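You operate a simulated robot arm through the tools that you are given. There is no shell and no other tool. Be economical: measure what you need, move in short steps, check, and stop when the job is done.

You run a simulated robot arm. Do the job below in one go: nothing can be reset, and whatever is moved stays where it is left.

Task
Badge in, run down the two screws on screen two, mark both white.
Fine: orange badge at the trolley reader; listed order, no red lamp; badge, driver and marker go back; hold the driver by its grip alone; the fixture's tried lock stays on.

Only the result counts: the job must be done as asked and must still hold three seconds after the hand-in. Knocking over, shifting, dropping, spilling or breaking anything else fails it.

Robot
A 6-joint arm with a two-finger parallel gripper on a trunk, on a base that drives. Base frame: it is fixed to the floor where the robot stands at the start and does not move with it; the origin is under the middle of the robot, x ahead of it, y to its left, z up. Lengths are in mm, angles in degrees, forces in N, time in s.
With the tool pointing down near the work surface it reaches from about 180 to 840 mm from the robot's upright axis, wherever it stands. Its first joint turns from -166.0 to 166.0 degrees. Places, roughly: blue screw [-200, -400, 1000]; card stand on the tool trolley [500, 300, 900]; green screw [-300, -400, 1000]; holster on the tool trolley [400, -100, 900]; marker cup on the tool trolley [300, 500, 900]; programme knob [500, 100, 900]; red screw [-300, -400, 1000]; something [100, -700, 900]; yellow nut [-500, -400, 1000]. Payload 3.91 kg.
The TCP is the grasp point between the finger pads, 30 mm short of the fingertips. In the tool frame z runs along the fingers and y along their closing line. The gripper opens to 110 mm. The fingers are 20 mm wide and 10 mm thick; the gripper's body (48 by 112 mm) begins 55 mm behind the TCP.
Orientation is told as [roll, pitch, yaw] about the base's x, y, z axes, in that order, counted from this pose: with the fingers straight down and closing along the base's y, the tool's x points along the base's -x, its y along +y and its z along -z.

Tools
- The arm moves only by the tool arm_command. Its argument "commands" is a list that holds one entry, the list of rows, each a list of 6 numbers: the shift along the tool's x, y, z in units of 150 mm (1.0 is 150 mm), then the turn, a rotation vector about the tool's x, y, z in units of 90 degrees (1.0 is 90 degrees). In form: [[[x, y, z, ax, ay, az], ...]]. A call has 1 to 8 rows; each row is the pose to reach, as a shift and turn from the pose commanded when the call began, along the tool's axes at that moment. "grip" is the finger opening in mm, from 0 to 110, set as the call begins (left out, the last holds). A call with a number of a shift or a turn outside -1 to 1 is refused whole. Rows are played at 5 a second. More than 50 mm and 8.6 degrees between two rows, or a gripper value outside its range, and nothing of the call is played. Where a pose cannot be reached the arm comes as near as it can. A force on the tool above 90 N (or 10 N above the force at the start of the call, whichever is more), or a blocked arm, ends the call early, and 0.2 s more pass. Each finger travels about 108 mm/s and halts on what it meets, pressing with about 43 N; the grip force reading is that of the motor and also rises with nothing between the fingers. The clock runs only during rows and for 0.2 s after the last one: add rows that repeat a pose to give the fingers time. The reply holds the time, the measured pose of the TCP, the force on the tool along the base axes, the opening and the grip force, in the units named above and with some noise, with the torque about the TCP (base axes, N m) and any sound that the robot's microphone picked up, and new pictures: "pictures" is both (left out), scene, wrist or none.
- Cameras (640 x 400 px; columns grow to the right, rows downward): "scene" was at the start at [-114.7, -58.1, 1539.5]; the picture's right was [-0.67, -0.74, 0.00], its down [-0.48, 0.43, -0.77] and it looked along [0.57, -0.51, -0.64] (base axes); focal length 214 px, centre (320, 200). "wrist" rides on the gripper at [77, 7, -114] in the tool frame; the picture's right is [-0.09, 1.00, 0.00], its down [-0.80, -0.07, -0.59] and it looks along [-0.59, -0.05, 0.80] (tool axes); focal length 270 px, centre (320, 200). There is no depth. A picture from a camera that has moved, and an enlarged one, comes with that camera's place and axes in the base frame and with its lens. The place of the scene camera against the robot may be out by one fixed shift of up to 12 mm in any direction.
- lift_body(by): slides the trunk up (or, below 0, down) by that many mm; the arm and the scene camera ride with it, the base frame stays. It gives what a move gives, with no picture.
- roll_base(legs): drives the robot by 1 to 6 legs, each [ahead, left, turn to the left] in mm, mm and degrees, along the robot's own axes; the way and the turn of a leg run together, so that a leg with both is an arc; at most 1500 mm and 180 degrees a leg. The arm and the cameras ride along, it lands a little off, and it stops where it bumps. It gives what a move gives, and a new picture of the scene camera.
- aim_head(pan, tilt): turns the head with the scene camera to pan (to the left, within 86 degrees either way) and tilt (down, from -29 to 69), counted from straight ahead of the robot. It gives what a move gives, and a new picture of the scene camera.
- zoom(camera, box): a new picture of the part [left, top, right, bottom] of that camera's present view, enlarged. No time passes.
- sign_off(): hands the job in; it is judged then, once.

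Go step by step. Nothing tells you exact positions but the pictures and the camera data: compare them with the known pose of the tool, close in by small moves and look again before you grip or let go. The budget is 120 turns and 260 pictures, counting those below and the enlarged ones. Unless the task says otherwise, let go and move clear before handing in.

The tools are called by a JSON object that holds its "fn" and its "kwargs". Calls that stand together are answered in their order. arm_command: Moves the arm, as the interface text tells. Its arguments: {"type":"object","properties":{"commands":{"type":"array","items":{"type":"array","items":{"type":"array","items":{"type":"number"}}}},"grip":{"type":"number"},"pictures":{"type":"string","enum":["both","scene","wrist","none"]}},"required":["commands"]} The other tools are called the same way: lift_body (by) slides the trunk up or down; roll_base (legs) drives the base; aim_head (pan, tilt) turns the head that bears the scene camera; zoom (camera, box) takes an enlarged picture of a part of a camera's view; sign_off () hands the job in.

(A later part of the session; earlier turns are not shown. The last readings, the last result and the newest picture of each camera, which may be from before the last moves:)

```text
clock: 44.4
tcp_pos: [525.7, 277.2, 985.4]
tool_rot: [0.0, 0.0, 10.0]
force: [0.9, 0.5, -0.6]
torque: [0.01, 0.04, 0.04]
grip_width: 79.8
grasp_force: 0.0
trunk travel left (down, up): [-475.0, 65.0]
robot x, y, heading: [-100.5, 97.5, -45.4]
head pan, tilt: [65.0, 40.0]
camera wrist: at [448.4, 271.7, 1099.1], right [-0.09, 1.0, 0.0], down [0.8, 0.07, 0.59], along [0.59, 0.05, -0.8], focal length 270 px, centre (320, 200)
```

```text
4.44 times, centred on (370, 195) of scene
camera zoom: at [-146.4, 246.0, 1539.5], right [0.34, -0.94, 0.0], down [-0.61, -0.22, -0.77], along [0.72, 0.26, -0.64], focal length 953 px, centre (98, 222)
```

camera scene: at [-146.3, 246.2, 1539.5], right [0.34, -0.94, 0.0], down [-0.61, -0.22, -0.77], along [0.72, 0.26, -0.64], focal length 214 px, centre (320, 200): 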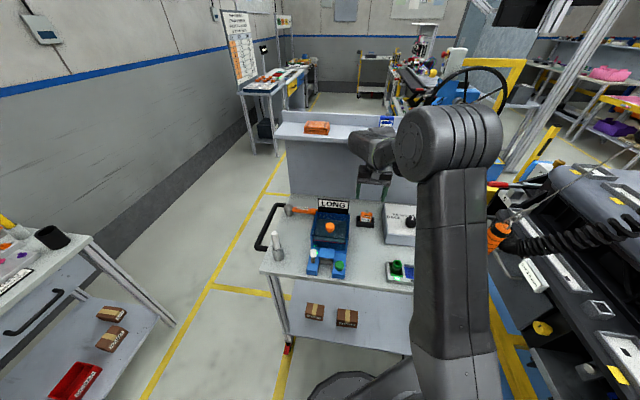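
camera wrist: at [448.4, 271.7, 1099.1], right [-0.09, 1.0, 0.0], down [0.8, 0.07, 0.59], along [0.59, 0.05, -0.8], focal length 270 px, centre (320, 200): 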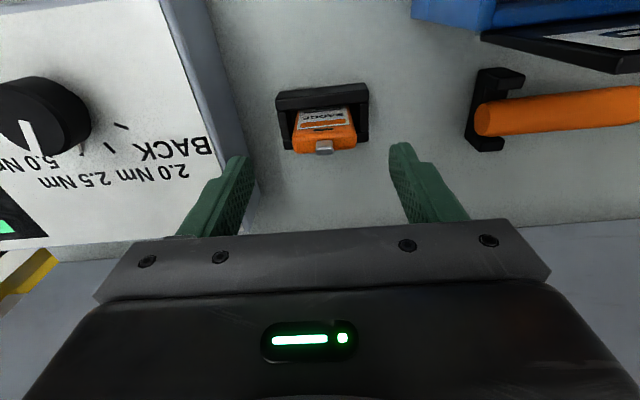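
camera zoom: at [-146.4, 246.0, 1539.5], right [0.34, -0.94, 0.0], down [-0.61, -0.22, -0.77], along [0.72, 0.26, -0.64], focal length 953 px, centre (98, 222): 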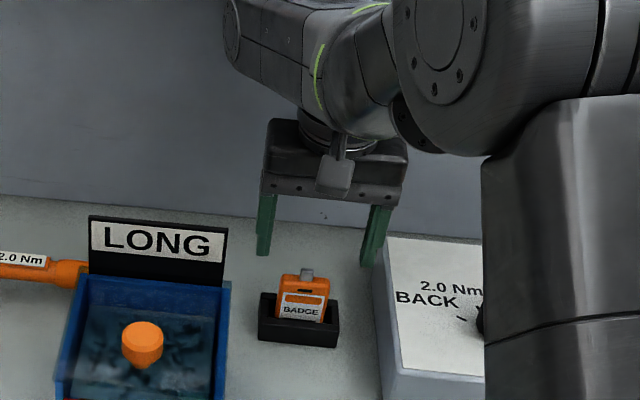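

The badge sticks up about 45 mm from its stand, with clip top at (525, 281, 936). I lower to straddle it, then close.

{"fn": "arm_command", "kwargs": {"commands": [[[0.02, 0.03, 0.16, 0, 0, 0], [0.02, 0.03, 0.315, 0, 0, 0]]], "pictures": "both"}}

{"fn": "zoom", "kwargs": {"camera": "scene", "box": [330, 180, 410, 240]}}

```text
clock: 45.0
tcp_pos: [520.4, 282.5, 938.3]
tool_rot: [0.0, 0.0, 9.9]
force: [-0.3, 0.5, 0.1]
torque: [-0.02, -0.03, 0.01]
grip_width: 80.1
grasp_force: 0.1
trunk travel left (down, up): [-475.0, 65.0]
robot x, y, heading: [-99.0, 99.6, -45.6]
head pan, tilt: [65.0, 40.0]
camera scene: at [-146.6, 246.0, 1539.5], right [0.34, -0.94, 0.0], down [-0.61, -0.22, -0.77], along [0.72, 0.26, -0.64], focal length 214 px, centre (320, 200)
camera wrist: at [444.0, 276.6, 1053.4], right [-0.09, 1.0, 0.0], down [0.8, 0.07, 0.59], along [0.59, 0.05, -0.8], focal length 270 px, centre (320, 200)
```

scene: 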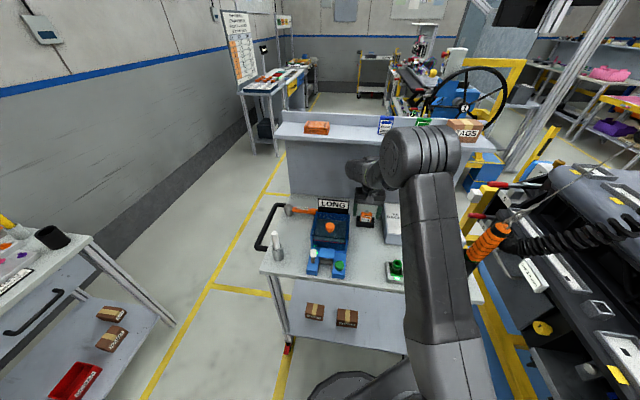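
wrist: 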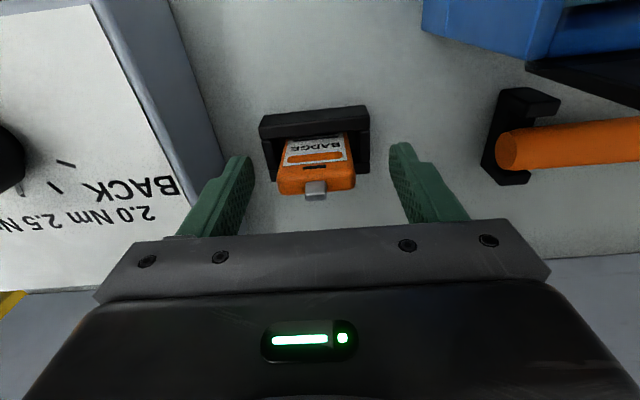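

```text
6.67 times, centred on (370, 210) of scene
camera zoom: at [-146.6, 246.0, 1539.5], right [0.34, -0.94, 0.0], down [-0.61, -0.22, -0.77], along [0.72, 0.26, -0.64], focal length 1430 px, centre (-13, 133)
```

zoom: 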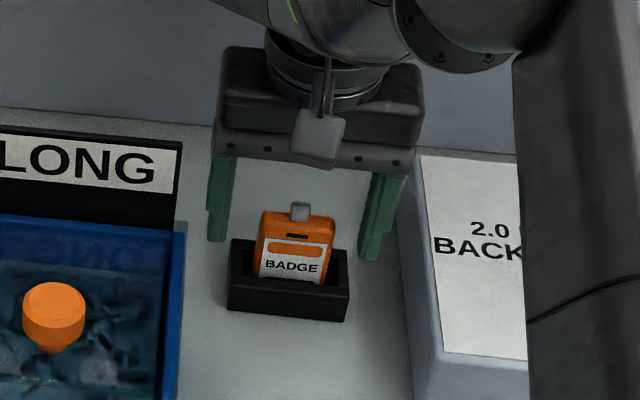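

The badge sits centred between the fingers. Closing.

{"fn": "arm_command", "kwargs": {"commands": [[[0, -0.01, 0, 0, 0, 0], [0, -0.01, 0, 0, 0, 0], [0, -0.01, 0, 0, 0, 0], [0, -0.01, 0, 0, 0, 0]]], "grip": 25, "pictures": "wrist"}}

```text
clock: 46.0
tcp_pos: [520.1, 280.4, 939.7]
tool_rot: [0.0, 0.1, 10.0]
force: [1.0, 0.9, 2.6]
torque: [0.01, -0.09, 0.04]
grip_width: 44.8
grasp_force: 43.0
trunk travel left (down, up): [-475.0, 65.0]
robot x, y, heading: [-100.5, 93.4, -45.6]
head pan, tilt: [65.0, 40.0]
camera wrist: at [443.8, 274.7, 1053.5], right [-0.09, 1.0, 0.0], down [0.8, 0.07, 0.59], along [0.59, 0.05, -0.8], focal length 270 px, centre (320, 200)
```

wrist: 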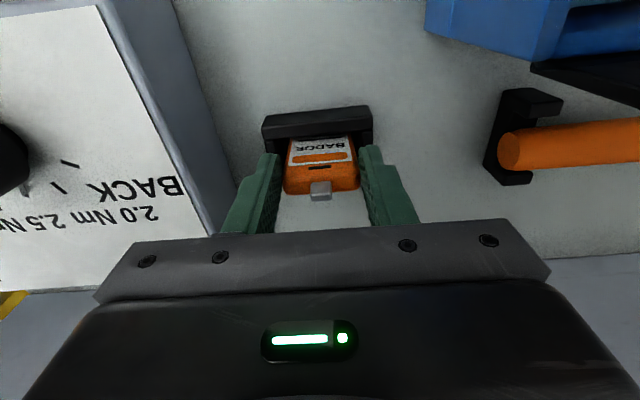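

Badge held (opening 44.8 mm). I lift it straight out and carry it toward the reader pad at about (519, 2, 943).

{"fn": "arm_command", "kwargs": {"commands": [[[0, 0, -0.2, 0, 0, 0], [0, 0, -0.4, 0, 0, 0], [0, 0, -0.6, 0, 0, 0], [0, 0, -0.85, 0, 0, 0]]], "pictures": "none"}}

{"fn": "arm_command", "kwargs": {"commands": [[[0.05, -0.3, 0, 0, 0, 0], [0.1, -0.6, 0, 0, 0, 0], [0.15, -0.9, 0, 0, 0, 0]]]}}

{"fn": "zoom", "kwargs": {"camera": "scene", "box": [340, 130, 500, 250]}}

```text
clock: 47.0
tcp_pos: [521.1, 280.2, 1065.8]
tool_rot: [0.1, 0.1, 10.0]
force: [-0.7, -0.8, 0.3]
torque: [0.02, 0.01, -0.01]
grip_width: 44.4
grasp_force: 43.1
trunk travel left (down, up): [-475.0, 65.0]
robot x, y, heading: [-102.9, 96.0, -45.5]
head pan, tilt: [65.0, 40.0]
```

```text
clock: 47.8
tcp_pos: [520.9, 144.0, 1061.8]
tool_rot: [-0.1, 0.0, 10.1]
force: [0.2, -0.4, 0.2]
torque: [-0.03, 0.0, -0.01]
grip_width: 44.4
grasp_force: 42.2
trunk travel left (down, up): [-475.0, 65.0]
robot x, y, heading: [-97.7, 96.5, -45.3]
head pan, tilt: [65.0, 40.0]
camera scene: at [-146.9, 245.2, 1539.5], right [0.34, -0.94, 0.0], down [-0.61, -0.22, -0.77], along [0.72, 0.26, -0.64], focal length 214 px, centre (320, 200)
camera wrist: at [444.7, 137.6, 1176.1], right [-0.09, 1.0, 0.0], down [0.8, 0.07, 0.59], along [0.59, 0.05, -0.8], focal length 270 px, centre (320, 200)
```

scene: 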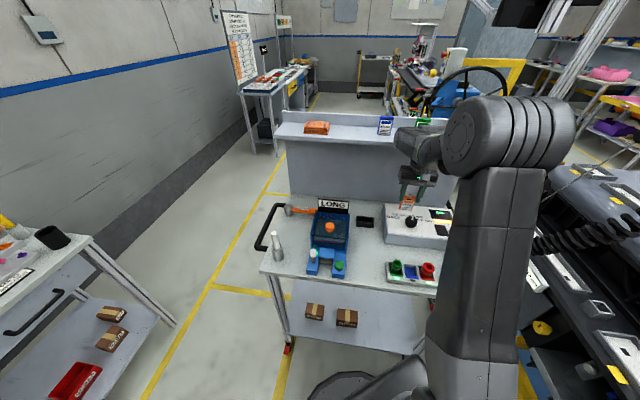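
wrist: 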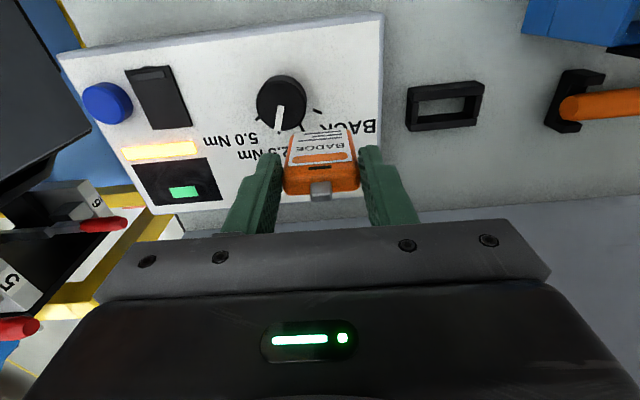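

```text
3.33 times, centred on (420, 190) of scene
camera zoom: at [-146.9, 245.2, 1539.5], right [0.34, -0.94, 0.0], down [-0.61, -0.22, -0.77], along [0.72, 0.26, -0.64], focal length 715 px, centre (-13, 233)
```

zoom: 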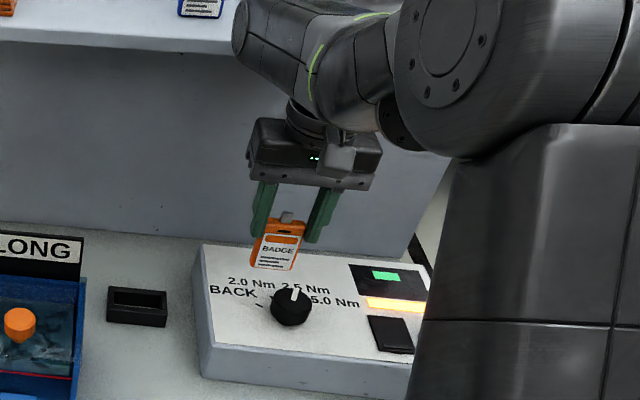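

Reader pad at about (520, 4). Moving above it, then lowering and watching the lamps.

{"fn": "arm_command", "kwargs": {"commands": [[[0.056, -0.306, 0, 0, 0, 0], [0.112, -0.612, 0, 0, 0, 0], [0.169, -0.918, 0, 0, 0, 0], [0.169, -0.918, 0.2, 0, 0, 0]]]}}

{"fn": "zoom", "kwargs": {"camera": "wrist", "box": [220, 60, 460, 220]}}

```text
clock: 48.8
tcp_pos: [521.7, 6.2, 1033.2]
tool_rot: [-0.1, 0.0, 10.1]
force: [-0.4, 0.0, -0.2]
torque: [0.03, 0.0, 0.02]
grip_width: 44.7
grasp_force: 42.7
trunk travel left (down, up): [-475.0, 65.0]
robot x, y, heading: [-104.3, 95.9, -45.3]
head pan, tilt: [65.0, 40.0]
camera scene: at [-146.7, 245.5, 1539.5], right [0.34, -0.94, 0.0], down [-0.61, -0.22, -0.77], along [0.72, 0.26, -0.64], focal length 214 px, centre (320, 200)
camera wrist: at [443.3, -0.7, 1148.2], right [-0.09, 1.0, 0.0], down [0.8, 0.07, 0.59], along [0.59, 0.05, -0.8], focal length 270 px, centre (320, 200)
```

scene: 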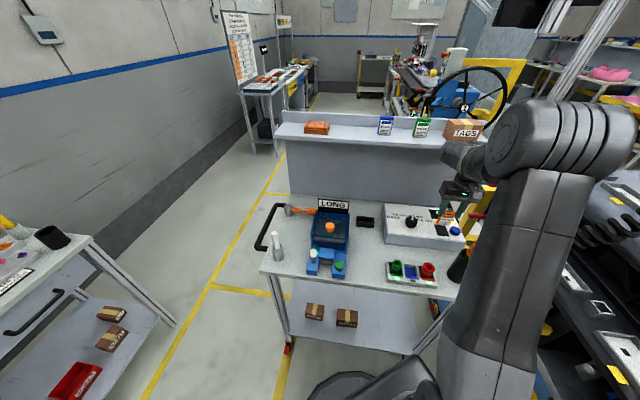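
wrist: 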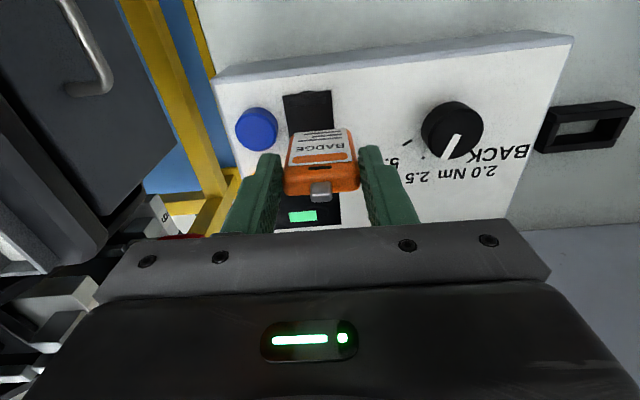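

```text
2.50 times, centred on (340, 140) of wrist
camera zoom: at [443.3, -0.7, 1148.2], right [-0.09, 1.0, 0.0], down [0.8, 0.07, 0.59], along [0.59, 0.05, -0.8], focal length 676 px, centre (270, 350)
```

zoom: 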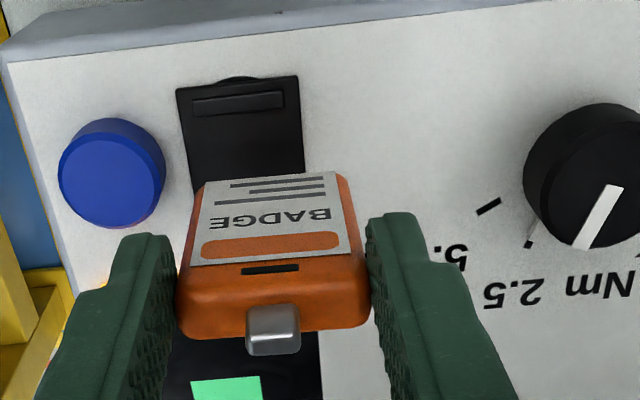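

The badge hangs just over the pad; I lower it 20 mm with a slight shift and check the state.

{"fn": "arm_command", "kwargs": {"commands": [[[0.03, -0.035, 0.07, 0, 0, 0], [0.03, -0.035, 0.133, 0, 0, 0], [0.03, -0.035, 0.133, 0, 0, 0]]]}}

{"fn": "zoom", "kwargs": {"camera": "scene", "box": [380, 170, 480, 250]}}

```text
clock: 49.6
tcp_pos: [515.8, -0.8, 1013.8]
tool_rot: [0.0, 0.0, 10.0]
force: [-0.2, -0.4, -0.5]
torque: [0.01, 0.0, 0.0]
grip_width: 44.7
grasp_force: 42.9
trunk travel left (down, up): [-475.0, 65.0]
robot x, y, heading: [-101.3, 95.8, -45.3]
head pan, tilt: [65.0, 40.0]
camera scene: at [-147.1, 245.7, 1539.4], right [0.34, -0.94, 0.0], down [-0.61, -0.22, -0.77], along [0.72, 0.26, -0.64], focal length 214 px, centre (320, 200)
camera wrist: at [439.0, -7.2, 1128.8], right [-0.09, 1.0, 0.0], down [0.8, 0.07, 0.59], along [0.59, 0.05, -0.8], focal length 270 px, centre (320, 200)
```

scene: 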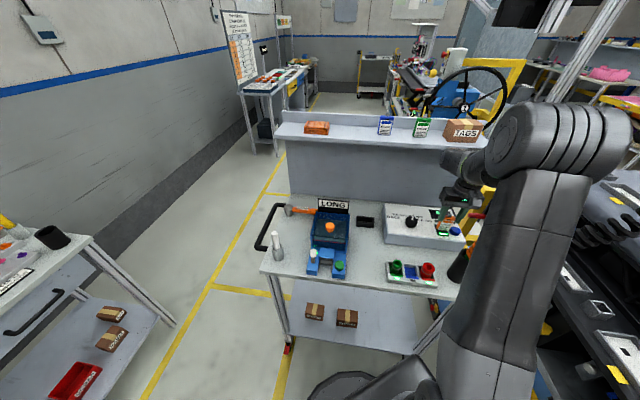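
wrist: 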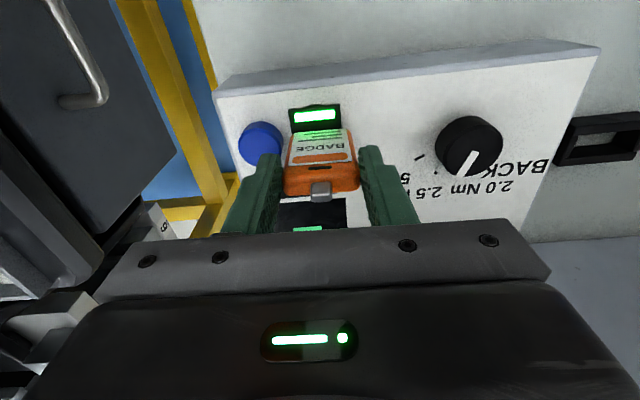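

```text
5.00 times, centred on (430, 210) of scene
camera zoom: at [-147.1, 245.7, 1539.4], right [0.34, -0.94, 0.0], down [-0.61, -0.22, -0.77], along [0.72, 0.26, -0.64], focal length 1072 px, centre (-230, 150)
```

zoom: 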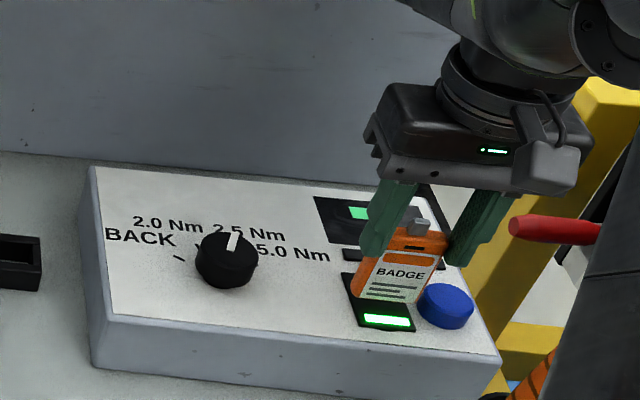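

The reader lamp turned green. I lift and retrace exactly to a point above the stand.

{"fn": "arm_command", "kwargs": {"commands": [[[0, 0, -0.16, 0, 0, 0], [0, 0, -0.333, 0, 0, 0]]], "pictures": "wrist"}}

{"fn": "arm_command", "kwargs": {"commands": [[[-0.06, 0.31, 0, 0, 0, 0], [-0.12, 0.62, 0, 0, 0, 0], [-0.175, 0.93, 0, 0, 0, 0]]], "pictures": "none"}}

{"fn": "arm_command", "kwargs": {"commands": [[[-0.06, 0.31, 0, 0, 0, 0], [-0.12, 0.62, 0, 0, 0, 0], [-0.174, 0.923, 0, 0, 0, 0], [-0.174, 0.923, 0.3, 0, 0, 0]]]}}

{"fn": "zoom", "kwargs": {"camera": "scene", "box": [330, 170, 450, 245]}}

```text
clock: 50.2
tcp_pos: [515.7, -1.7, 1066.1]
tool_rot: [0.0, 0.0, 10.0]
force: [0.0, -0.4, -0.5]
torque: [0.01, 0.01, 0.02]
grip_width: 44.9
grasp_force: 42.9
trunk travel left (down, up): [-475.0, 65.0]
robot x, y, heading: [-97.1, 99.1, -45.4]
head pan, tilt: [65.0, 40.0]
camera wrist: at [439.3, -8.4, 1179.8], right [-0.09, 1.0, 0.0], down [0.8, 0.07, 0.59], along [0.59, 0.05, -0.8], focal length 270 px, centre (320, 200)
```

wrist: 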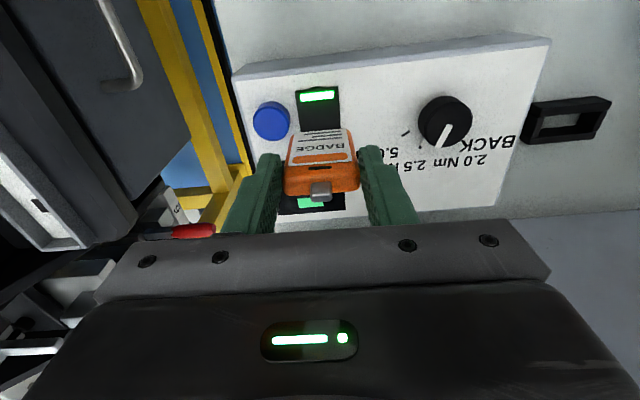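

```text
clock: 51.0
tcp_pos: [517.8, 138.8, 1065.9]
tool_rot: [0.0, 0.1, 9.9]
force: [0.3, -0.4, 0.9]
torque: [-0.03, 0.0, -0.03]
grip_width: 44.5
grasp_force: 43.2
trunk travel left (down, up): [-475.0, 65.0]
robot x, y, heading: [-101.7, 95.9, -45.0]
head pan, tilt: [65.0, 40.0]
```

```text
clock: 52.0
tcp_pos: [520.8, 283.1, 1017.0]
tool_rot: [-0.1, 0.1, 10.0]
force: [0.0, 0.2, -0.3]
torque: [-0.05, -0.02, 0.02]
grip_width: 44.7
grasp_force: 43.3
trunk travel left (down, up): [-475.0, 65.0]
robot x, y, heading: [-100.6, 99.1, -45.6]
head pan, tilt: [65.0, 40.0]
camera scene: at [-146.5, 246.1, 1539.4], right [0.34, -0.94, 0.0], down [-0.61, -0.22, -0.77], along [0.72, 0.26, -0.64], focal length 214 px, centre (320, 200)
camera wrist: at [445.0, 277.7, 1131.8], right [-0.09, 1.0, 0.0], down [0.8, 0.07, 0.59], along [0.59, 0.05, -0.8], focal length 270 px, centre (320, 200)
```

scene: 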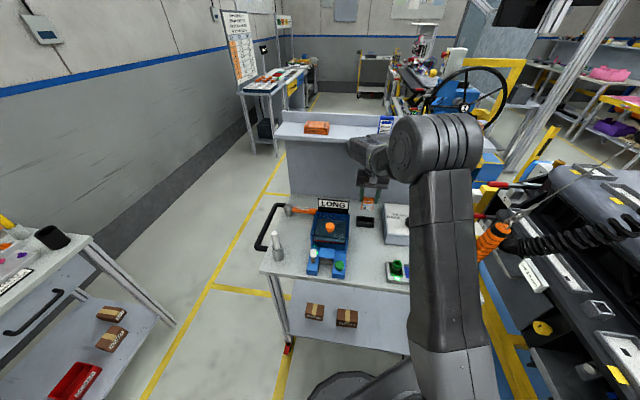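
wrist: 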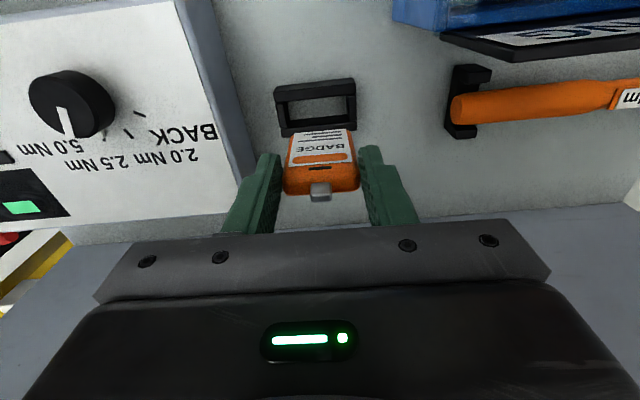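

```text
5.33 times, centred on (390, 208) of scene
camera zoom: at [-146.5, 246.1, 1539.4], right [0.34, -0.94, 0.0], down [-0.61, -0.22, -0.77], along [0.72, 0.26, -0.64], focal length 1144 px, centre (-53, 160)
```

zoom: 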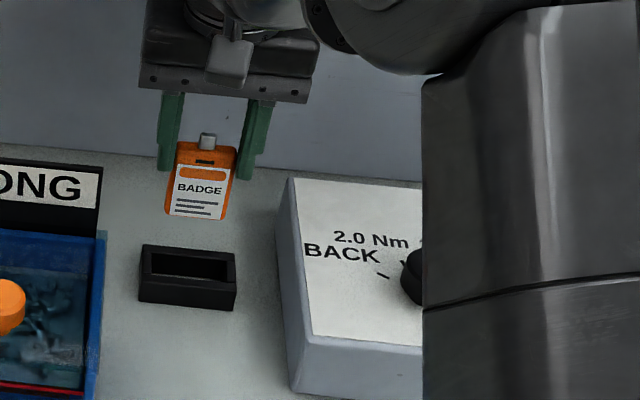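

Access stays granted (lamp green). Commanded position equals the pick-up one; lowering the badge into the stand.

{"fn": "arm_command", "kwargs": {"commands": [[[0, 0, 0.2, 0, 0, 0], [0, 0, 0.4, 0, 0, 0], [0, 0, 0.54, 0, 0, 0], [0, 0, 0.54, 0, 0, 0]]], "pictures": "wrist"}}

{"fn": "zoom", "kwargs": {"camera": "scene", "box": [330, 170, 450, 245]}}

```text
clock: 53.0
tcp_pos: [523.1, 279.7, 938.5]
tool_rot: [0.1, -0.2, 10.0]
force: [-0.5, 1.2, 9.3]
torque: [0.03, -0.09, 0.01]
grip_width: 44.7
grasp_force: 43.2
trunk travel left (down, up): [-475.0, 65.0]
robot x, y, heading: [-100.0, 95.7, -45.3]
head pan, tilt: [65.0, 40.0]
camera wrist: at [446.6, 273.8, 1053.3], right [-0.09, 1.0, 0.0], down [0.8, 0.07, 0.6], along [0.59, 0.05, -0.8], focal length 270 px, centre (320, 200)
```

wrist: 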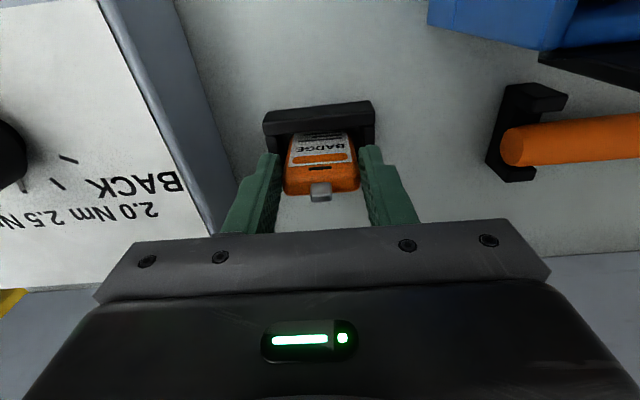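

```text
5.33 times, centred on (390, 208) of scene
camera zoom: at [-148.0, 245.6, 1539.6], right [0.34, -0.94, 0.0], down [-0.6, -0.22, -0.77], along [0.72, 0.26, -0.64], focal length 1144 px, centre (-53, 160)
```

zoom: 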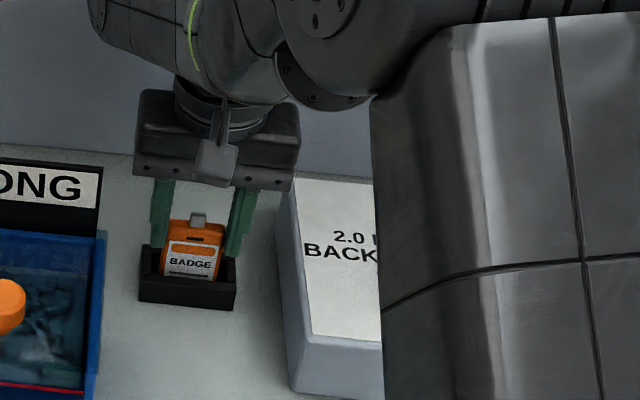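

The badge is seated (9 N upward). Opening and rising clear.

{"fn": "arm_command", "kwargs": {"commands": [[[0, 0, 0, 0, 0, 0], [0, 0, 0, 0, 0, 0], [0, 0, -0.3, 0, 0, 0], [0, 0, -0.6, 0, 0, 0], [0, 0, -0.9, 0, 0, 0]]], "grip": 80, "pictures": "wrist"}}

{"fn": "zoom", "kwargs": {"camera": "scene", "box": [330, 170, 450, 245]}}

```text
clock: 54.2
tcp_pos: [518.4, 279.1, 1073.5]
tool_rot: [0.0, 0.0, 9.9]
force: [-0.5, 0.2, 0.3]
torque: [0.0, 0.0, 0.0]
grip_width: 80.1
grasp_force: 0.1
trunk travel left (down, up): [-475.0, 65.0]
robot x, y, heading: [-101.1, 96.9, -45.4]
head pan, tilt: [65.0, 40.0]
camera wrist: at [441.8, 273.2, 1187.6], right [-0.09, 1.0, 0.0], down [0.8, 0.07, 0.59], along [0.59, 0.05, -0.8], focal length 270 px, centre (320, 200)
```

wrist: 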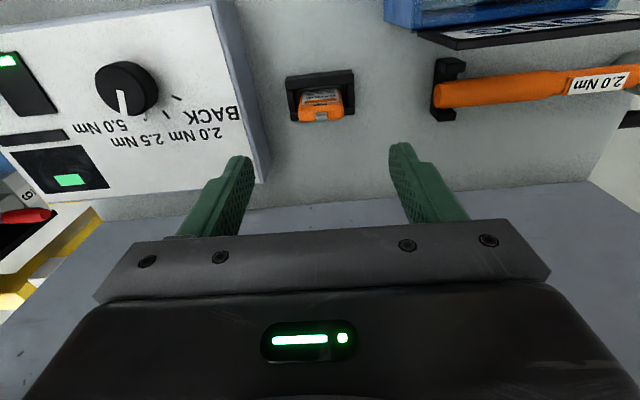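

```text
5.33 times, centred on (390, 208) of scene
camera zoom: at [-147.5, 245.5, 1539.4], right [0.34, -0.94, 0.0], down [-0.61, -0.22, -0.77], along [0.72, 0.26, -0.64], focal length 1144 px, centre (-53, 160)
```

zoom: 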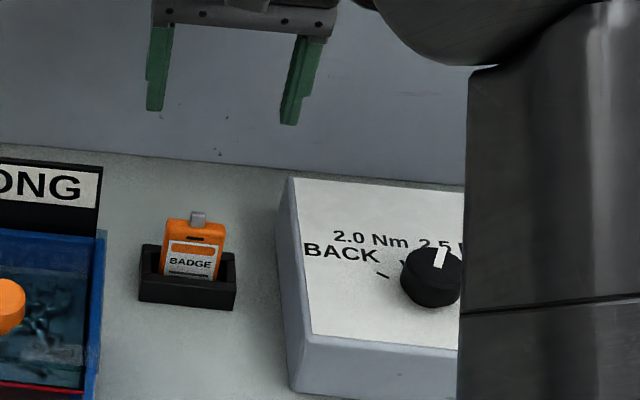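

Badge is back in the stand. For the driver I want a horizontal grasp with the wrist camera on top, so I back the base slightly and turn the tool while moving toward the driver, staying high.

{"fn": "roll_base", "kwargs": {"legs": [[-105, -78, 0]]}}

{"fn": "arm_command", "kwargs": {"commands": [[[0.09, -0.035, -0.0625, 0, 0, -0.094], [0.18, -0.07, -0.125, 0, 0, -0.188], [0.27, -0.105, -0.1875, 0, 0, -0.282], [0.36, -0.14, -0.25, 0, 0, -0.376], [0.45, -0.174, -0.3125, 0, 0, -0.47], [0.54, -0.209, -0.375, 0, 0, -0.564], [0.63, -0.244, -0.4375, 0, 0, -0.658], [0.727, -0.278, -0.5, 0, 0, -0.752]]], "grip": 100, "pictures": "wrist"}}

```text
clock: 55.5
tcp_pos: [390.8, 295.5, 1074.6]
tool_rot: [0.0, 0.0, 10.0]
force: [-0.5, 0.0, -0.2]
torque: [-0.03, -0.03, -0.03]
grip_width: 80.0
grasp_force: 0.1
trunk travel left (down, up): [-475.0, 65.0]
robot x, y, heading: [-229.5, 112.4, -45.4]
head pan, tilt: [65.0, 40.0]
camera scene: at [-276.9, 262.9, 1539.4], right [0.34, -0.94, 0.0], down [-0.61, -0.22, -0.77], along [0.72, 0.26, -0.64], focal length 214 px, centre (320, 200)
```

scene: 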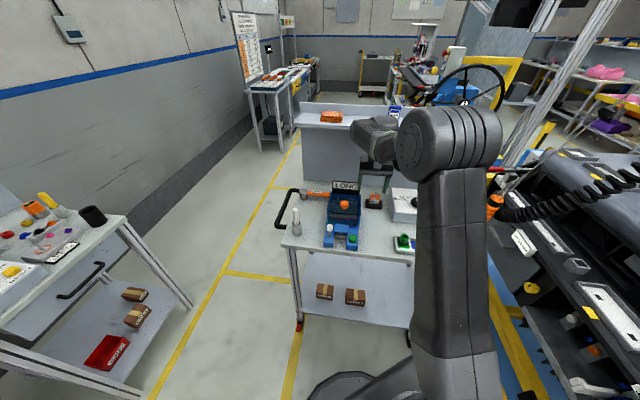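

```text
clock: 57.3
tcp_pos: [287.9, 235.4, 1148.9]
tool_rot: [0.0, 0.0, 77.9]
force: [-0.1, -0.6, -0.3]
torque: [-0.01, 0.0, 0.03]
grip_width: 99.8
grasp_force: 0.1
trunk travel left (down, up): [-475.0, 65.0]
robot x, y, heading: [-230.8, 110.7, -45.5]
head pan, tilt: [65.0, 40.0]
camera wrist: at [266.8, 162.7, 1263.3], right [-0.95, 0.3, 0.0], down [0.24, 0.77, 0.59], along [0.18, 0.57, -0.8], focal length 270 px, centre (320, 200)
```

wrist: 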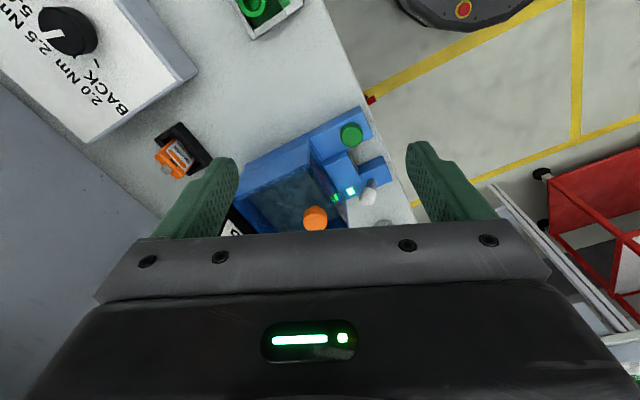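

Rotation works. Continuing the turn toward yaw ~145 with a move toward the driver side.

{"fn": "arm_command", "kwargs": {"commands": [[[0.117, 0.007, 0, 0, 0, -0.094], [0.233, 0.014, 0, 0, 0, -0.188], [0.35, 0.02, 0, 0, 0, -0.282], [0.467, 0.027, 0, 0, 0, -0.376], [0.583, 0.034, 0, 0, 0, -0.47], [0.7, 0.041, 0, 0, 0, -0.564], [0.817, 0.048, 0, 0, 0, -0.658], [0.933, 0.055, 0, 0, 0, -0.752]]], "pictures": "wrist"}}

```text
clock: 59.1
tcp_pos: [251.1, 101.3, 1148.9]
tool_rot: [0.0, 0.0, 145.4]
force: [0.6, -0.3, -0.3]
torque: [-0.03, 0.01, -0.01]
grip_width: 100.0
grasp_force: 0.0
trunk travel left (down, up): [-475.0, 65.0]
robot x, y, heading: [-227.8, 114.7, -45.1]
head pan, tilt: [65.0, 40.0]
camera wrist: at [310.8, 52.4, 1262.9], right [-0.64, -0.77, 0.0], down [-0.62, 0.51, 0.59], along [-0.46, 0.38, -0.8], focal length 270 px, centre (320, 200)
```

wrist: 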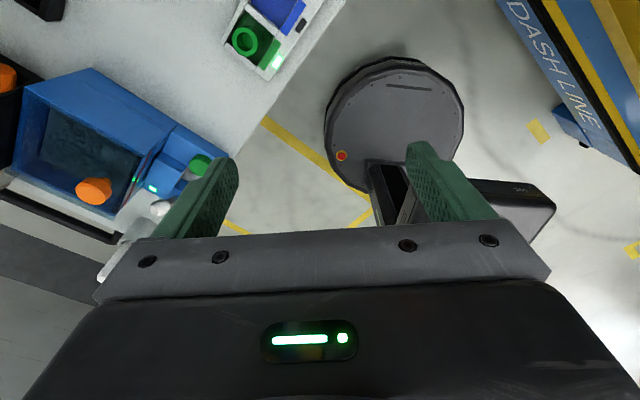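

Next: last bit of yaw and shift in front of the driver, then pitch the tool to horizontal.

{"fn": "arm_command", "kwargs": {"commands": [[[0.16, 0.232, 0, 0, 0, -0.069], [0.32, 0.464, 0, 0, 0, -0.138], [0.481, 0.697, 0, 0, 0, -0.207]]], "pictures": "none"}}

{"fn": "arm_command", "kwargs": {"commands": [[[0, 0, 0, 0, 0.094, 0], [0, 0, 0, 0, 0.188, 0], [0, 0, 0, 0, 0.282, 0], [0, 0, 0, 0, 0.376, 0], [0, 0, 0, 0, 0.47, 0], [0, 0, 0, 0, 0.564, 0], [0, 0, 0, 0, 0.658, 0], [0, 0, 0, 0, 0.752, 0]]]}}

```text
clock: 59.9
tcp_pos: [249.6, -26.0, 1149.9]
tool_rot: [0.0, 0.1, 164.0]
force: [-1.1, 0.1, 0.7]
torque: [-0.03, -0.01, 0.0]
grip_width: 99.9
grasp_force: 0.1
trunk travel left (down, up): [-475.0, 65.0]
robot x, y, heading: [-226.8, 115.5, -45.6]
head pan, tilt: [65.0, 40.0]
```

```text
clock: 61.7
tcp_pos: [268.7, -10.4, 1174.6]
tool_rot: [3.0, 59.1, 162.9]
force: [0.2, 1.2, -0.1]
torque: [-0.1, 0.01, -0.09]
grip_width: 100.1
grasp_force: 0.0
out of reach, approached as far as the arm can: row 6, 7, 8
trunk travel left (down, up): [-475.0, 65.0]
robot x, y, heading: [-231.0, 114.7, -45.4]
head pan, tilt: [65.0, 40.0]
camera scene: at [-275.8, 263.2, 1539.4], right [0.34, -0.94, 0.0], down [-0.61, -0.22, -0.77], along [0.72, 0.26, -0.64], focal length 214 px, centre (320, 200)
camera wrist: at [213.2, 7.9, 1299.7], right [-0.38, -0.92, -0.05], down [-0.85, 0.37, -0.39], along [0.37, -0.11, -0.92], focal length 270 px, centre (320, 200)
```

scene: 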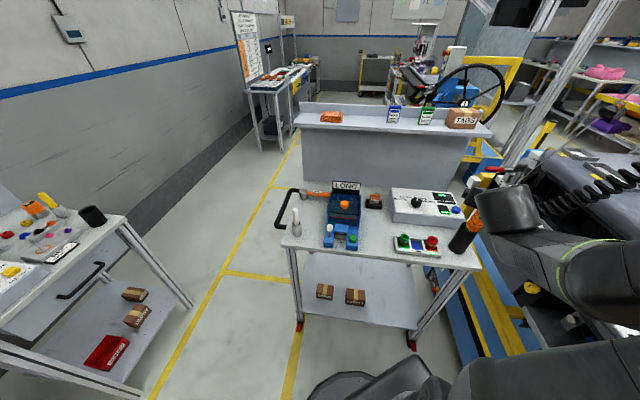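
wrist: 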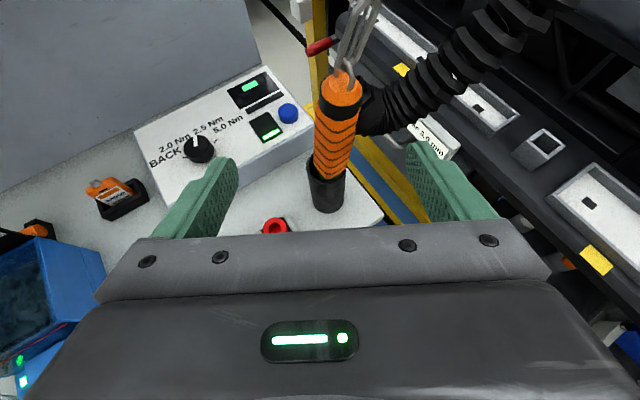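

Fully horizontal is out of reach this close in. I back the base another 150 mm so the arm can stretch more, then continue pitching.

{"fn": "roll_base", "kwargs": {"legs": [[-132, -74, 0]]}}

{"fn": "arm_command", "kwargs": {"commands": [[[0.1, 0, 0.2, 0, 0, 0], [0.2, 0, 0.4, 0, 0, 0]]], "pictures": "none"}}

```text
clock: 63.0
tcp_pos: [127.7, 32.0, 1175.5]
tool_rot: [3.7, 59.4, 163.6]
force: [-0.4, 0.2, 0.2]
torque: [-0.01, 0.0, 0.0]
grip_width: 99.8
grasp_force: 0.0
trunk travel left (down, up): [-475.0, 65.0]
robot x, y, heading: [-373.2, 155.3, -45.3]
head pan, tilt: [65.0, 40.0]
camera scene: at [-418.3, 304.7, 1539.4], right [0.33, -0.94, 0.0], down [-0.61, -0.21, -0.77], along [0.72, 0.26, -0.64], focal length 214 px, centre (320, 200)
```

scene: 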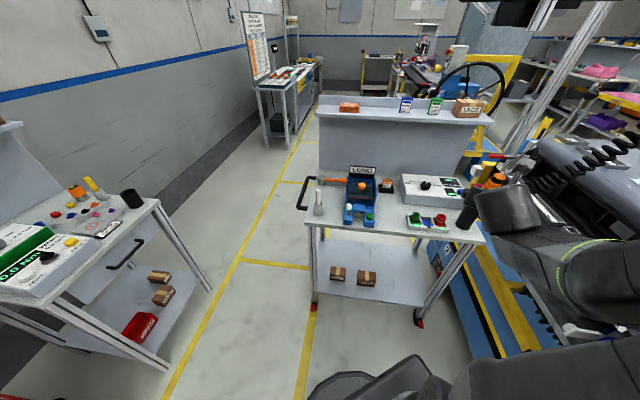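

```text
clock: 63.6
tcp_pos: [193.3, 8.0, 1175.3]
tool_rot: [3.8, 59.3, 163.6]
force: [-0.6, -0.1, -0.1]
torque: [-0.03, 0.05, 0.01]
grip_width: 99.9
grasp_force: 0.0
trunk travel left (down, up): [-475.0, 65.0]
robot x, y, heading: [-373.3, 155.3, -45.6]
head pan, tilt: [65.0, 40.0]
```

Moves go as expected. Finish pitching to horizontal while lowering to grip height, short of the driver.

{"fn": "arm_command", "kwargs": {"commands": [[[-0.091, 0, 0.147, 0.008, 0.068, 0], [-0.182, 0, 0.294, 0.016, 0.136, 0], [-0.273, 0, 0.441, 0.025, 0.204, 0], [-0.364, 0, 0.588, 0.033, 0.272, 0], [-0.455, 0, 0.735, 0.041, 0.34, 0]]]}}

{"fn": "zoom", "kwargs": {"camera": "wrist", "box": [160, 20, 480, 220]}}

```text
clock: 64.8
tcp_pos: [269.2, 64.3, 1069.4]
tool_rot: [58.6, 88.9, -141.4]
force: [0.0, -0.3, 0.5]
torque: [0.0, 0.0, 0.0]
grip_width: 100.2
grasp_force: 0.0
out of reach, approached as far as the arm can: row 1, 2, 3, 4, 5
trunk travel left (down, up): [-475.0, 65.0]
robot x, y, heading: [-370.2, 157.0, -45.5]
head pan, tilt: [65.0, 40.0]
camera scene: at [-416.0, 304.6, 1539.5], right [0.33, -0.94, 0.0], down [-0.61, -0.21, -0.77], along [0.72, 0.26, -0.64], focal length 214 px, centre (320, 200)
camera wrist: at [160.6, 99.4, 1147.8], right [-0.34, -0.94, -0.07], down [-0.55, 0.26, -0.8], along [0.76, -0.23, -0.6], focal length 270 px, centre (320, 200)
```

scene: 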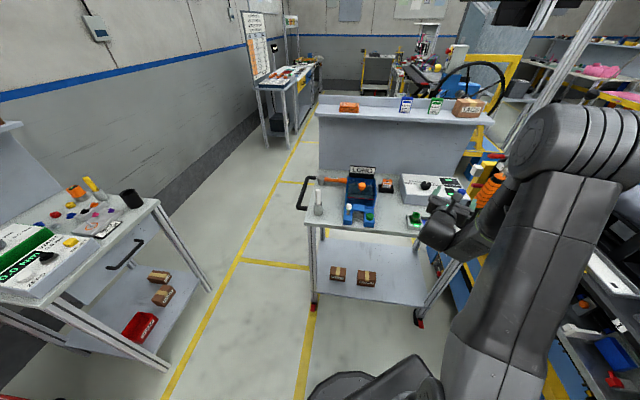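
wrist: 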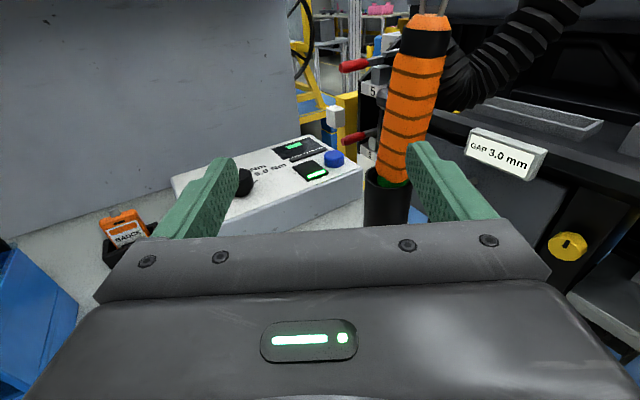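

```text
2.00 times, centred on (320, 120) of wrist
camera zoom: at [160.6, 99.4, 1147.8], right [-0.34, -0.94, -0.07], down [-0.55, 0.26, -0.8], along [0.76, -0.23, -0.6], focal length 541 px, centre (320, 360)
```

zoom: 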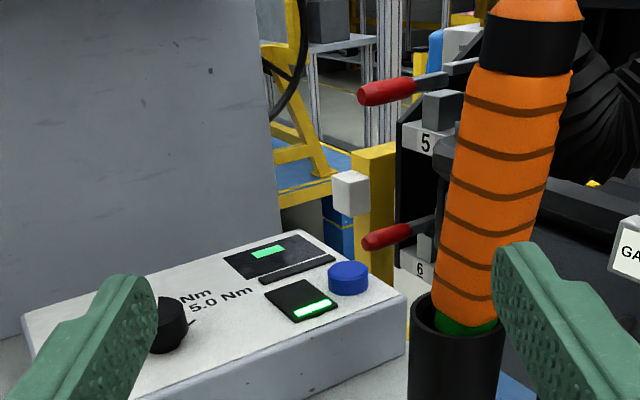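

The hand is now nearly horizontal at (269, 64, 1069); the driver's grip centre is about (378, −63, 1055), leaning ~7°. The reach seems limited to tool headings clockwise of radial, so I turn to heading −36° and shift to a pre-grasp point.

{"fn": "arm_command", "kwargs": {"commands": [[[-0.021, 0.115, 0.088, -0.059, 0, 0.01], [-0.043, 0.231, 0.176, -0.119, 0, 0.02], [-0.064, 0.346, 0.264, -0.178, 0, 0.03]]]}}

```text
clock: 65.7
tcp_pos: [286.0, 5.2, 1059.9]
tool_rot: [-67.1, 88.2, 76.9]
force: [0.4, 0.5, -0.2]
torque: [0.0, -0.02, -0.02]
grip_width: 100.1
grasp_force: 0.1
trunk travel left (down, up): [-475.0, 65.0]
robot x, y, heading: [-371.5, 156.3, -45.5]
head pan, tilt: [65.0, 40.0]
camera scene: at [-417.1, 304.4, 1539.5], right [0.33, -0.94, 0.0], down [-0.61, -0.21, -0.77], along [0.72, 0.26, -0.64], focal length 214 px, centre (320, 200)
camera wrist: at [189.9, 65.7, 1137.0], right [-0.59, -0.8, -0.12], down [-0.43, 0.43, -0.79], along [0.68, -0.41, -0.6], focal length 270 px, centre (320, 200)
```

scene: 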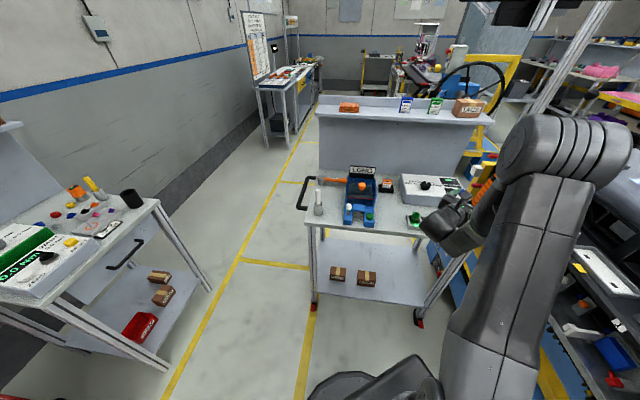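
wrist: 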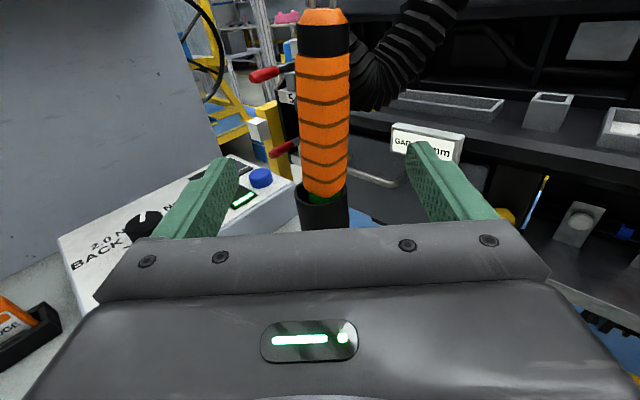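

The driver's grip is centred and parallel to the pads. Advancing along the tool axis around the grip.

{"fn": "arm_command", "kwargs": {"commands": [[[-0.02, 0, 0.2, 0, 0, 0], [-0.04, 0, 0.4, 0, 0, 0], [-0.06, 0, 0.6, 0, 0, 0], [-0.06, 0, 0.74, 0, 0, 0]]]}}

{"fn": "zoom", "kwargs": {"camera": "scene", "box": [400, 130, 560, 250]}}

```text
clock: 66.7
tcp_pos: [377.1, -60.3, 1048.4]
tool_rot: [-65.0, 88.3, 79.0]
force: [0.1, -1.4, -0.4]
torque: [0.0, -0.01, -0.02]
grip_width: 100.1
grasp_force: 0.0
trunk travel left (down, up): [-475.0, 65.0]
robot x, y, heading: [-369.1, 154.1, -45.6]
head pan, tilt: [65.0, 40.0]
camera scene: at [-416.8, 304.1, 1539.5], right [0.33, -0.94, 0.0], down [-0.61, -0.21, -0.77], along [0.72, 0.26, -0.64], focal length 214 px, centre (320, 200)
camera wrist: at [280.3, -0.2, 1125.6], right [-0.59, -0.8, -0.11], down [-0.43, 0.43, -0.79], along [0.68, -0.41, -0.6], focal length 270 px, centre (320, 200)
```

scene: 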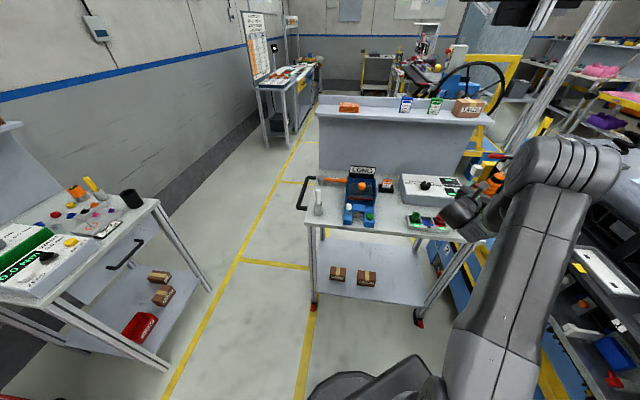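
wrist: 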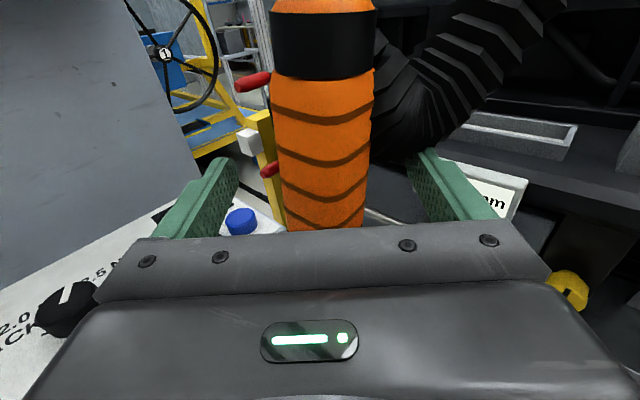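

```text
3.33 times, centred on (480, 190) of scene
camera zoom: at [-416.8, 304.1, 1539.5], right [0.33, -0.94, 0.0], down [-0.61, -0.21, -0.77], along [0.72, 0.26, -0.64], focal length 715 px, centre (-213, 233)
```

zoom: 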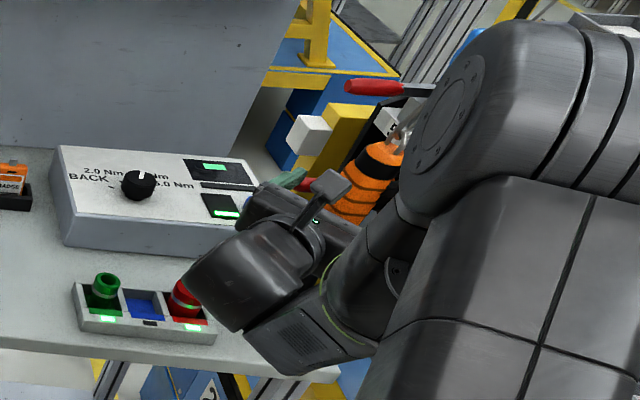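

The grip lies between the pads at TCP depth. Closing on it.

{"fn": "arm_command", "kwargs": {"commands": [[[0, 0, 0, 0, 0, 0], [0, 0, 0, 0, 0, 0], [0, 0, 0, 0, 0, 0], [0, 0, 0, 0, 0, 0]]], "grip": 30, "pictures": "wrist"}}

```text
clock: 67.7
tcp_pos: [377.0, -59.8, 1047.2]
tool_rot: [-66.3, 88.3, 77.7]
force: [-0.8, -0.5, 0.0]
torque: [0.07, -0.06, 0.03]
grip_width: 44.3
grasp_force: 43.6
trunk travel left (down, up): [-475.0, 65.0]
robot x, y, heading: [-369.6, 154.0, -45.6]
head pan, tilt: [65.0, 40.0]
camera wrist: at [279.7, 0.2, 1126.0], right [-0.59, -0.8, -0.12], down [-0.43, 0.43, -0.79], along [0.68, -0.41, -0.6], focal length 270 px, centre (320, 200)
```

wrist: 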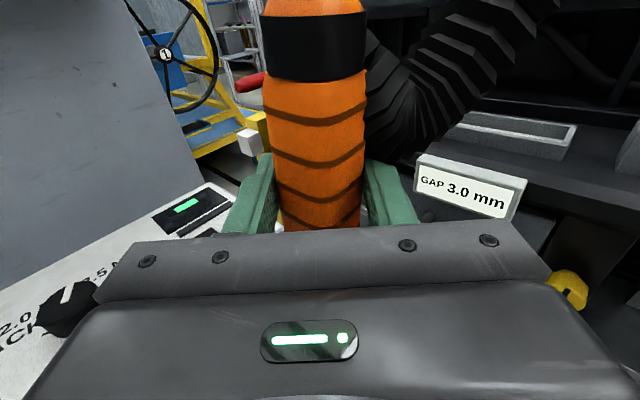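

Gripped (44.3 mm, 43 N). Lifting along the driver's own axis out of the holster.

{"fn": "arm_command", "kwargs": {"commands": [[[0.15, 0, 0, 0, 0, 0], [0.3, 0, 0, 0, 0, 0], [0.45, 0, 0, 0, 0, 0], [0.6, 0, 0, 0, 0, 0]]], "pictures": "wrist"}}

{"fn": "arm_command", "kwargs": {"commands": [[[0.2, 0, 0, 0, 0, 0], [0.4, 0, 0, 0, 0, 0], [0.6, 0, 0, 0, 0, 0], [0.8, 0, 0, 0, 0, 0]]]}}

{"fn": "zoom", "kwargs": {"camera": "scene", "box": [400, 100, 560, 220]}}

```text
clock: 68.7
tcp_pos: [376.6, -60.7, 1141.8]
tool_rot: [-67.1, 88.3, 76.8]
force: [-1.2, -1.5, 1.0]
torque: [0.09, -0.05, 0.02]
grip_width: 44.0
grasp_force: 43.0
trunk travel left (down, up): [-475.0, 65.0]
robot x, y, heading: [-369.1, 154.7, -45.4]
head pan, tilt: [65.0, 40.0]
camera wrist: at [280.2, -0.3, 1219.3], right [-0.59, -0.8, -0.12], down [-0.43, 0.43, -0.79], along [0.68, -0.41, -0.6], focal length 270 px, centre (320, 200)
```

wrist: 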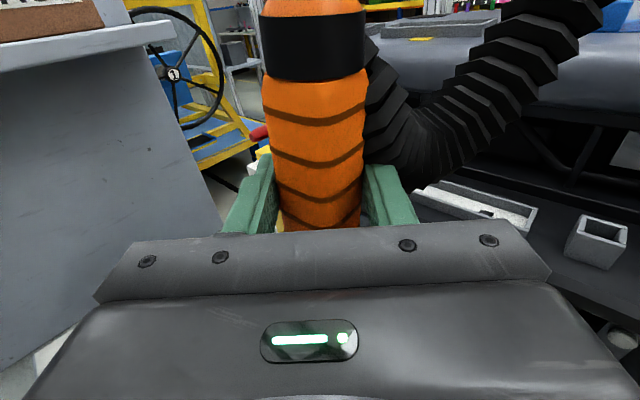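

```text
clock: 69.7
tcp_pos: [374.9, -63.0, 1259.0]
tool_rot: [-67.2, 88.3, 76.6]
force: [-1.3, -1.4, 1.0]
torque: [0.1, -0.06, 0.02]
grip_width: 43.7
grasp_force: 42.8
trunk travel left (down, up): [-475.0, 65.0]
robot x, y, heading: [-369.2, 152.3, -45.4]
head pan, tilt: [65.0, 40.0]
camera scene: at [-418.0, 304.2, 1539.4], right [0.33, -0.94, 0.0], down [-0.61, -0.21, -0.77], along [0.72, 0.26, -0.64], focal length 214 px, centre (320, 200)
camera wrist: at [278.4, -2.6, 1336.8], right [-0.59, -0.8, -0.12], down [-0.43, 0.43, -0.79], along [0.68, -0.41, -0.6], focal length 270 px, centre (320, 200)
```

scene: 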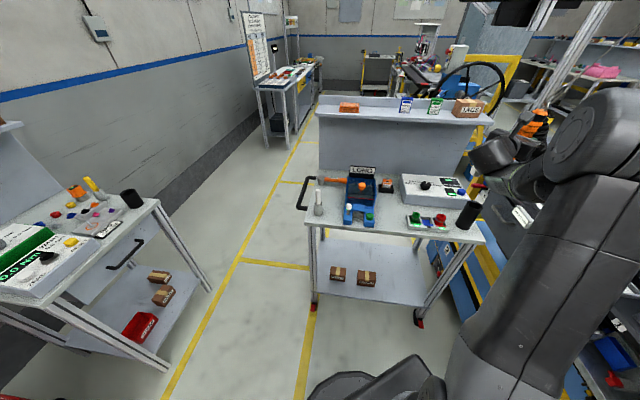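
wrist: 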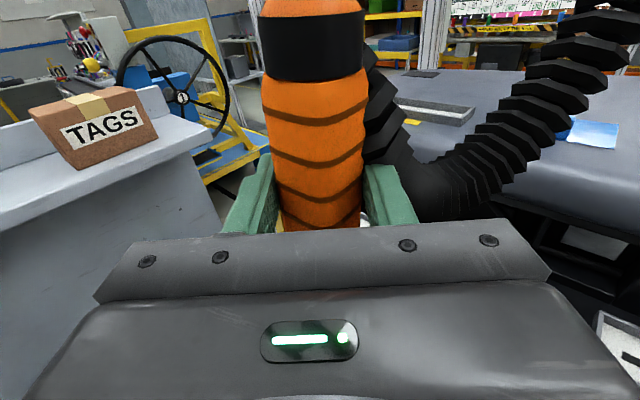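

```text
3.33 times, centred on (480, 160) of scene
camera zoom: at [-418.0, 304.2, 1539.4], right [0.33, -0.94, 0.0], down [-0.61, -0.21, -0.77], along [0.72, 0.26, -0.64], focal length 715 px, centre (-213, 333)
```

zoom: 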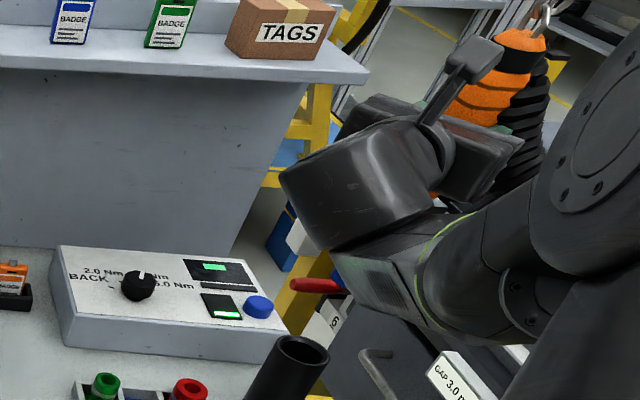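

Driver is out and upright. I pull the arm in a bit before swinging round to the screw strip (blue ≈ (−216, −393), green ≈ (−360, −420), z ≈ 1018).

{"fn": "arm_command", "kwargs": {"commands": [[[0, 0.1, -0.268, 0, 0, 0], [0, 0.2, -0.537, 0, 0, 0], [0, 0.3, -0.805, 0, 0, 0]]], "pictures": "scene"}}

```text
clock: 70.5
tcp_pos: [250.7, -31.0, 1260.7]
tool_rot: [-68.9, 88.2, 75.0]
force: [-0.7, -1.9, -0.1]
torque: [0.12, 0.03, 0.0]
grip_width: 43.9
grasp_force: 43.2
trunk travel left (down, up): [-475.0, 65.0]
robot x, y, heading: [-370.4, 156.7, -45.3]
head pan, tilt: [65.0, 40.0]
camera scene: at [-418.4, 304.3, 1539.4], right [0.33, -0.94, 0.0], down [-0.61, -0.21, -0.77], along [0.72, 0.26, -0.64], focal length 214 px, centre (320, 200)
```

scene: 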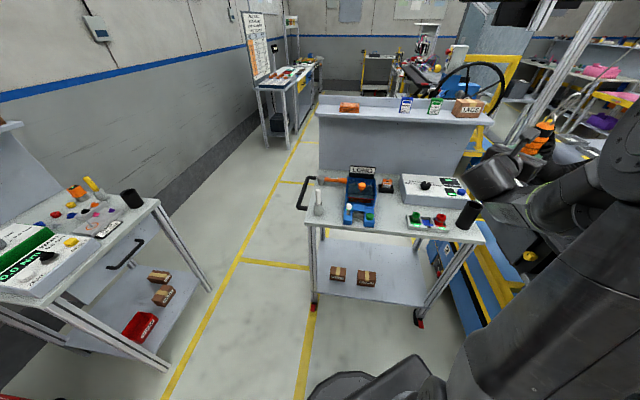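

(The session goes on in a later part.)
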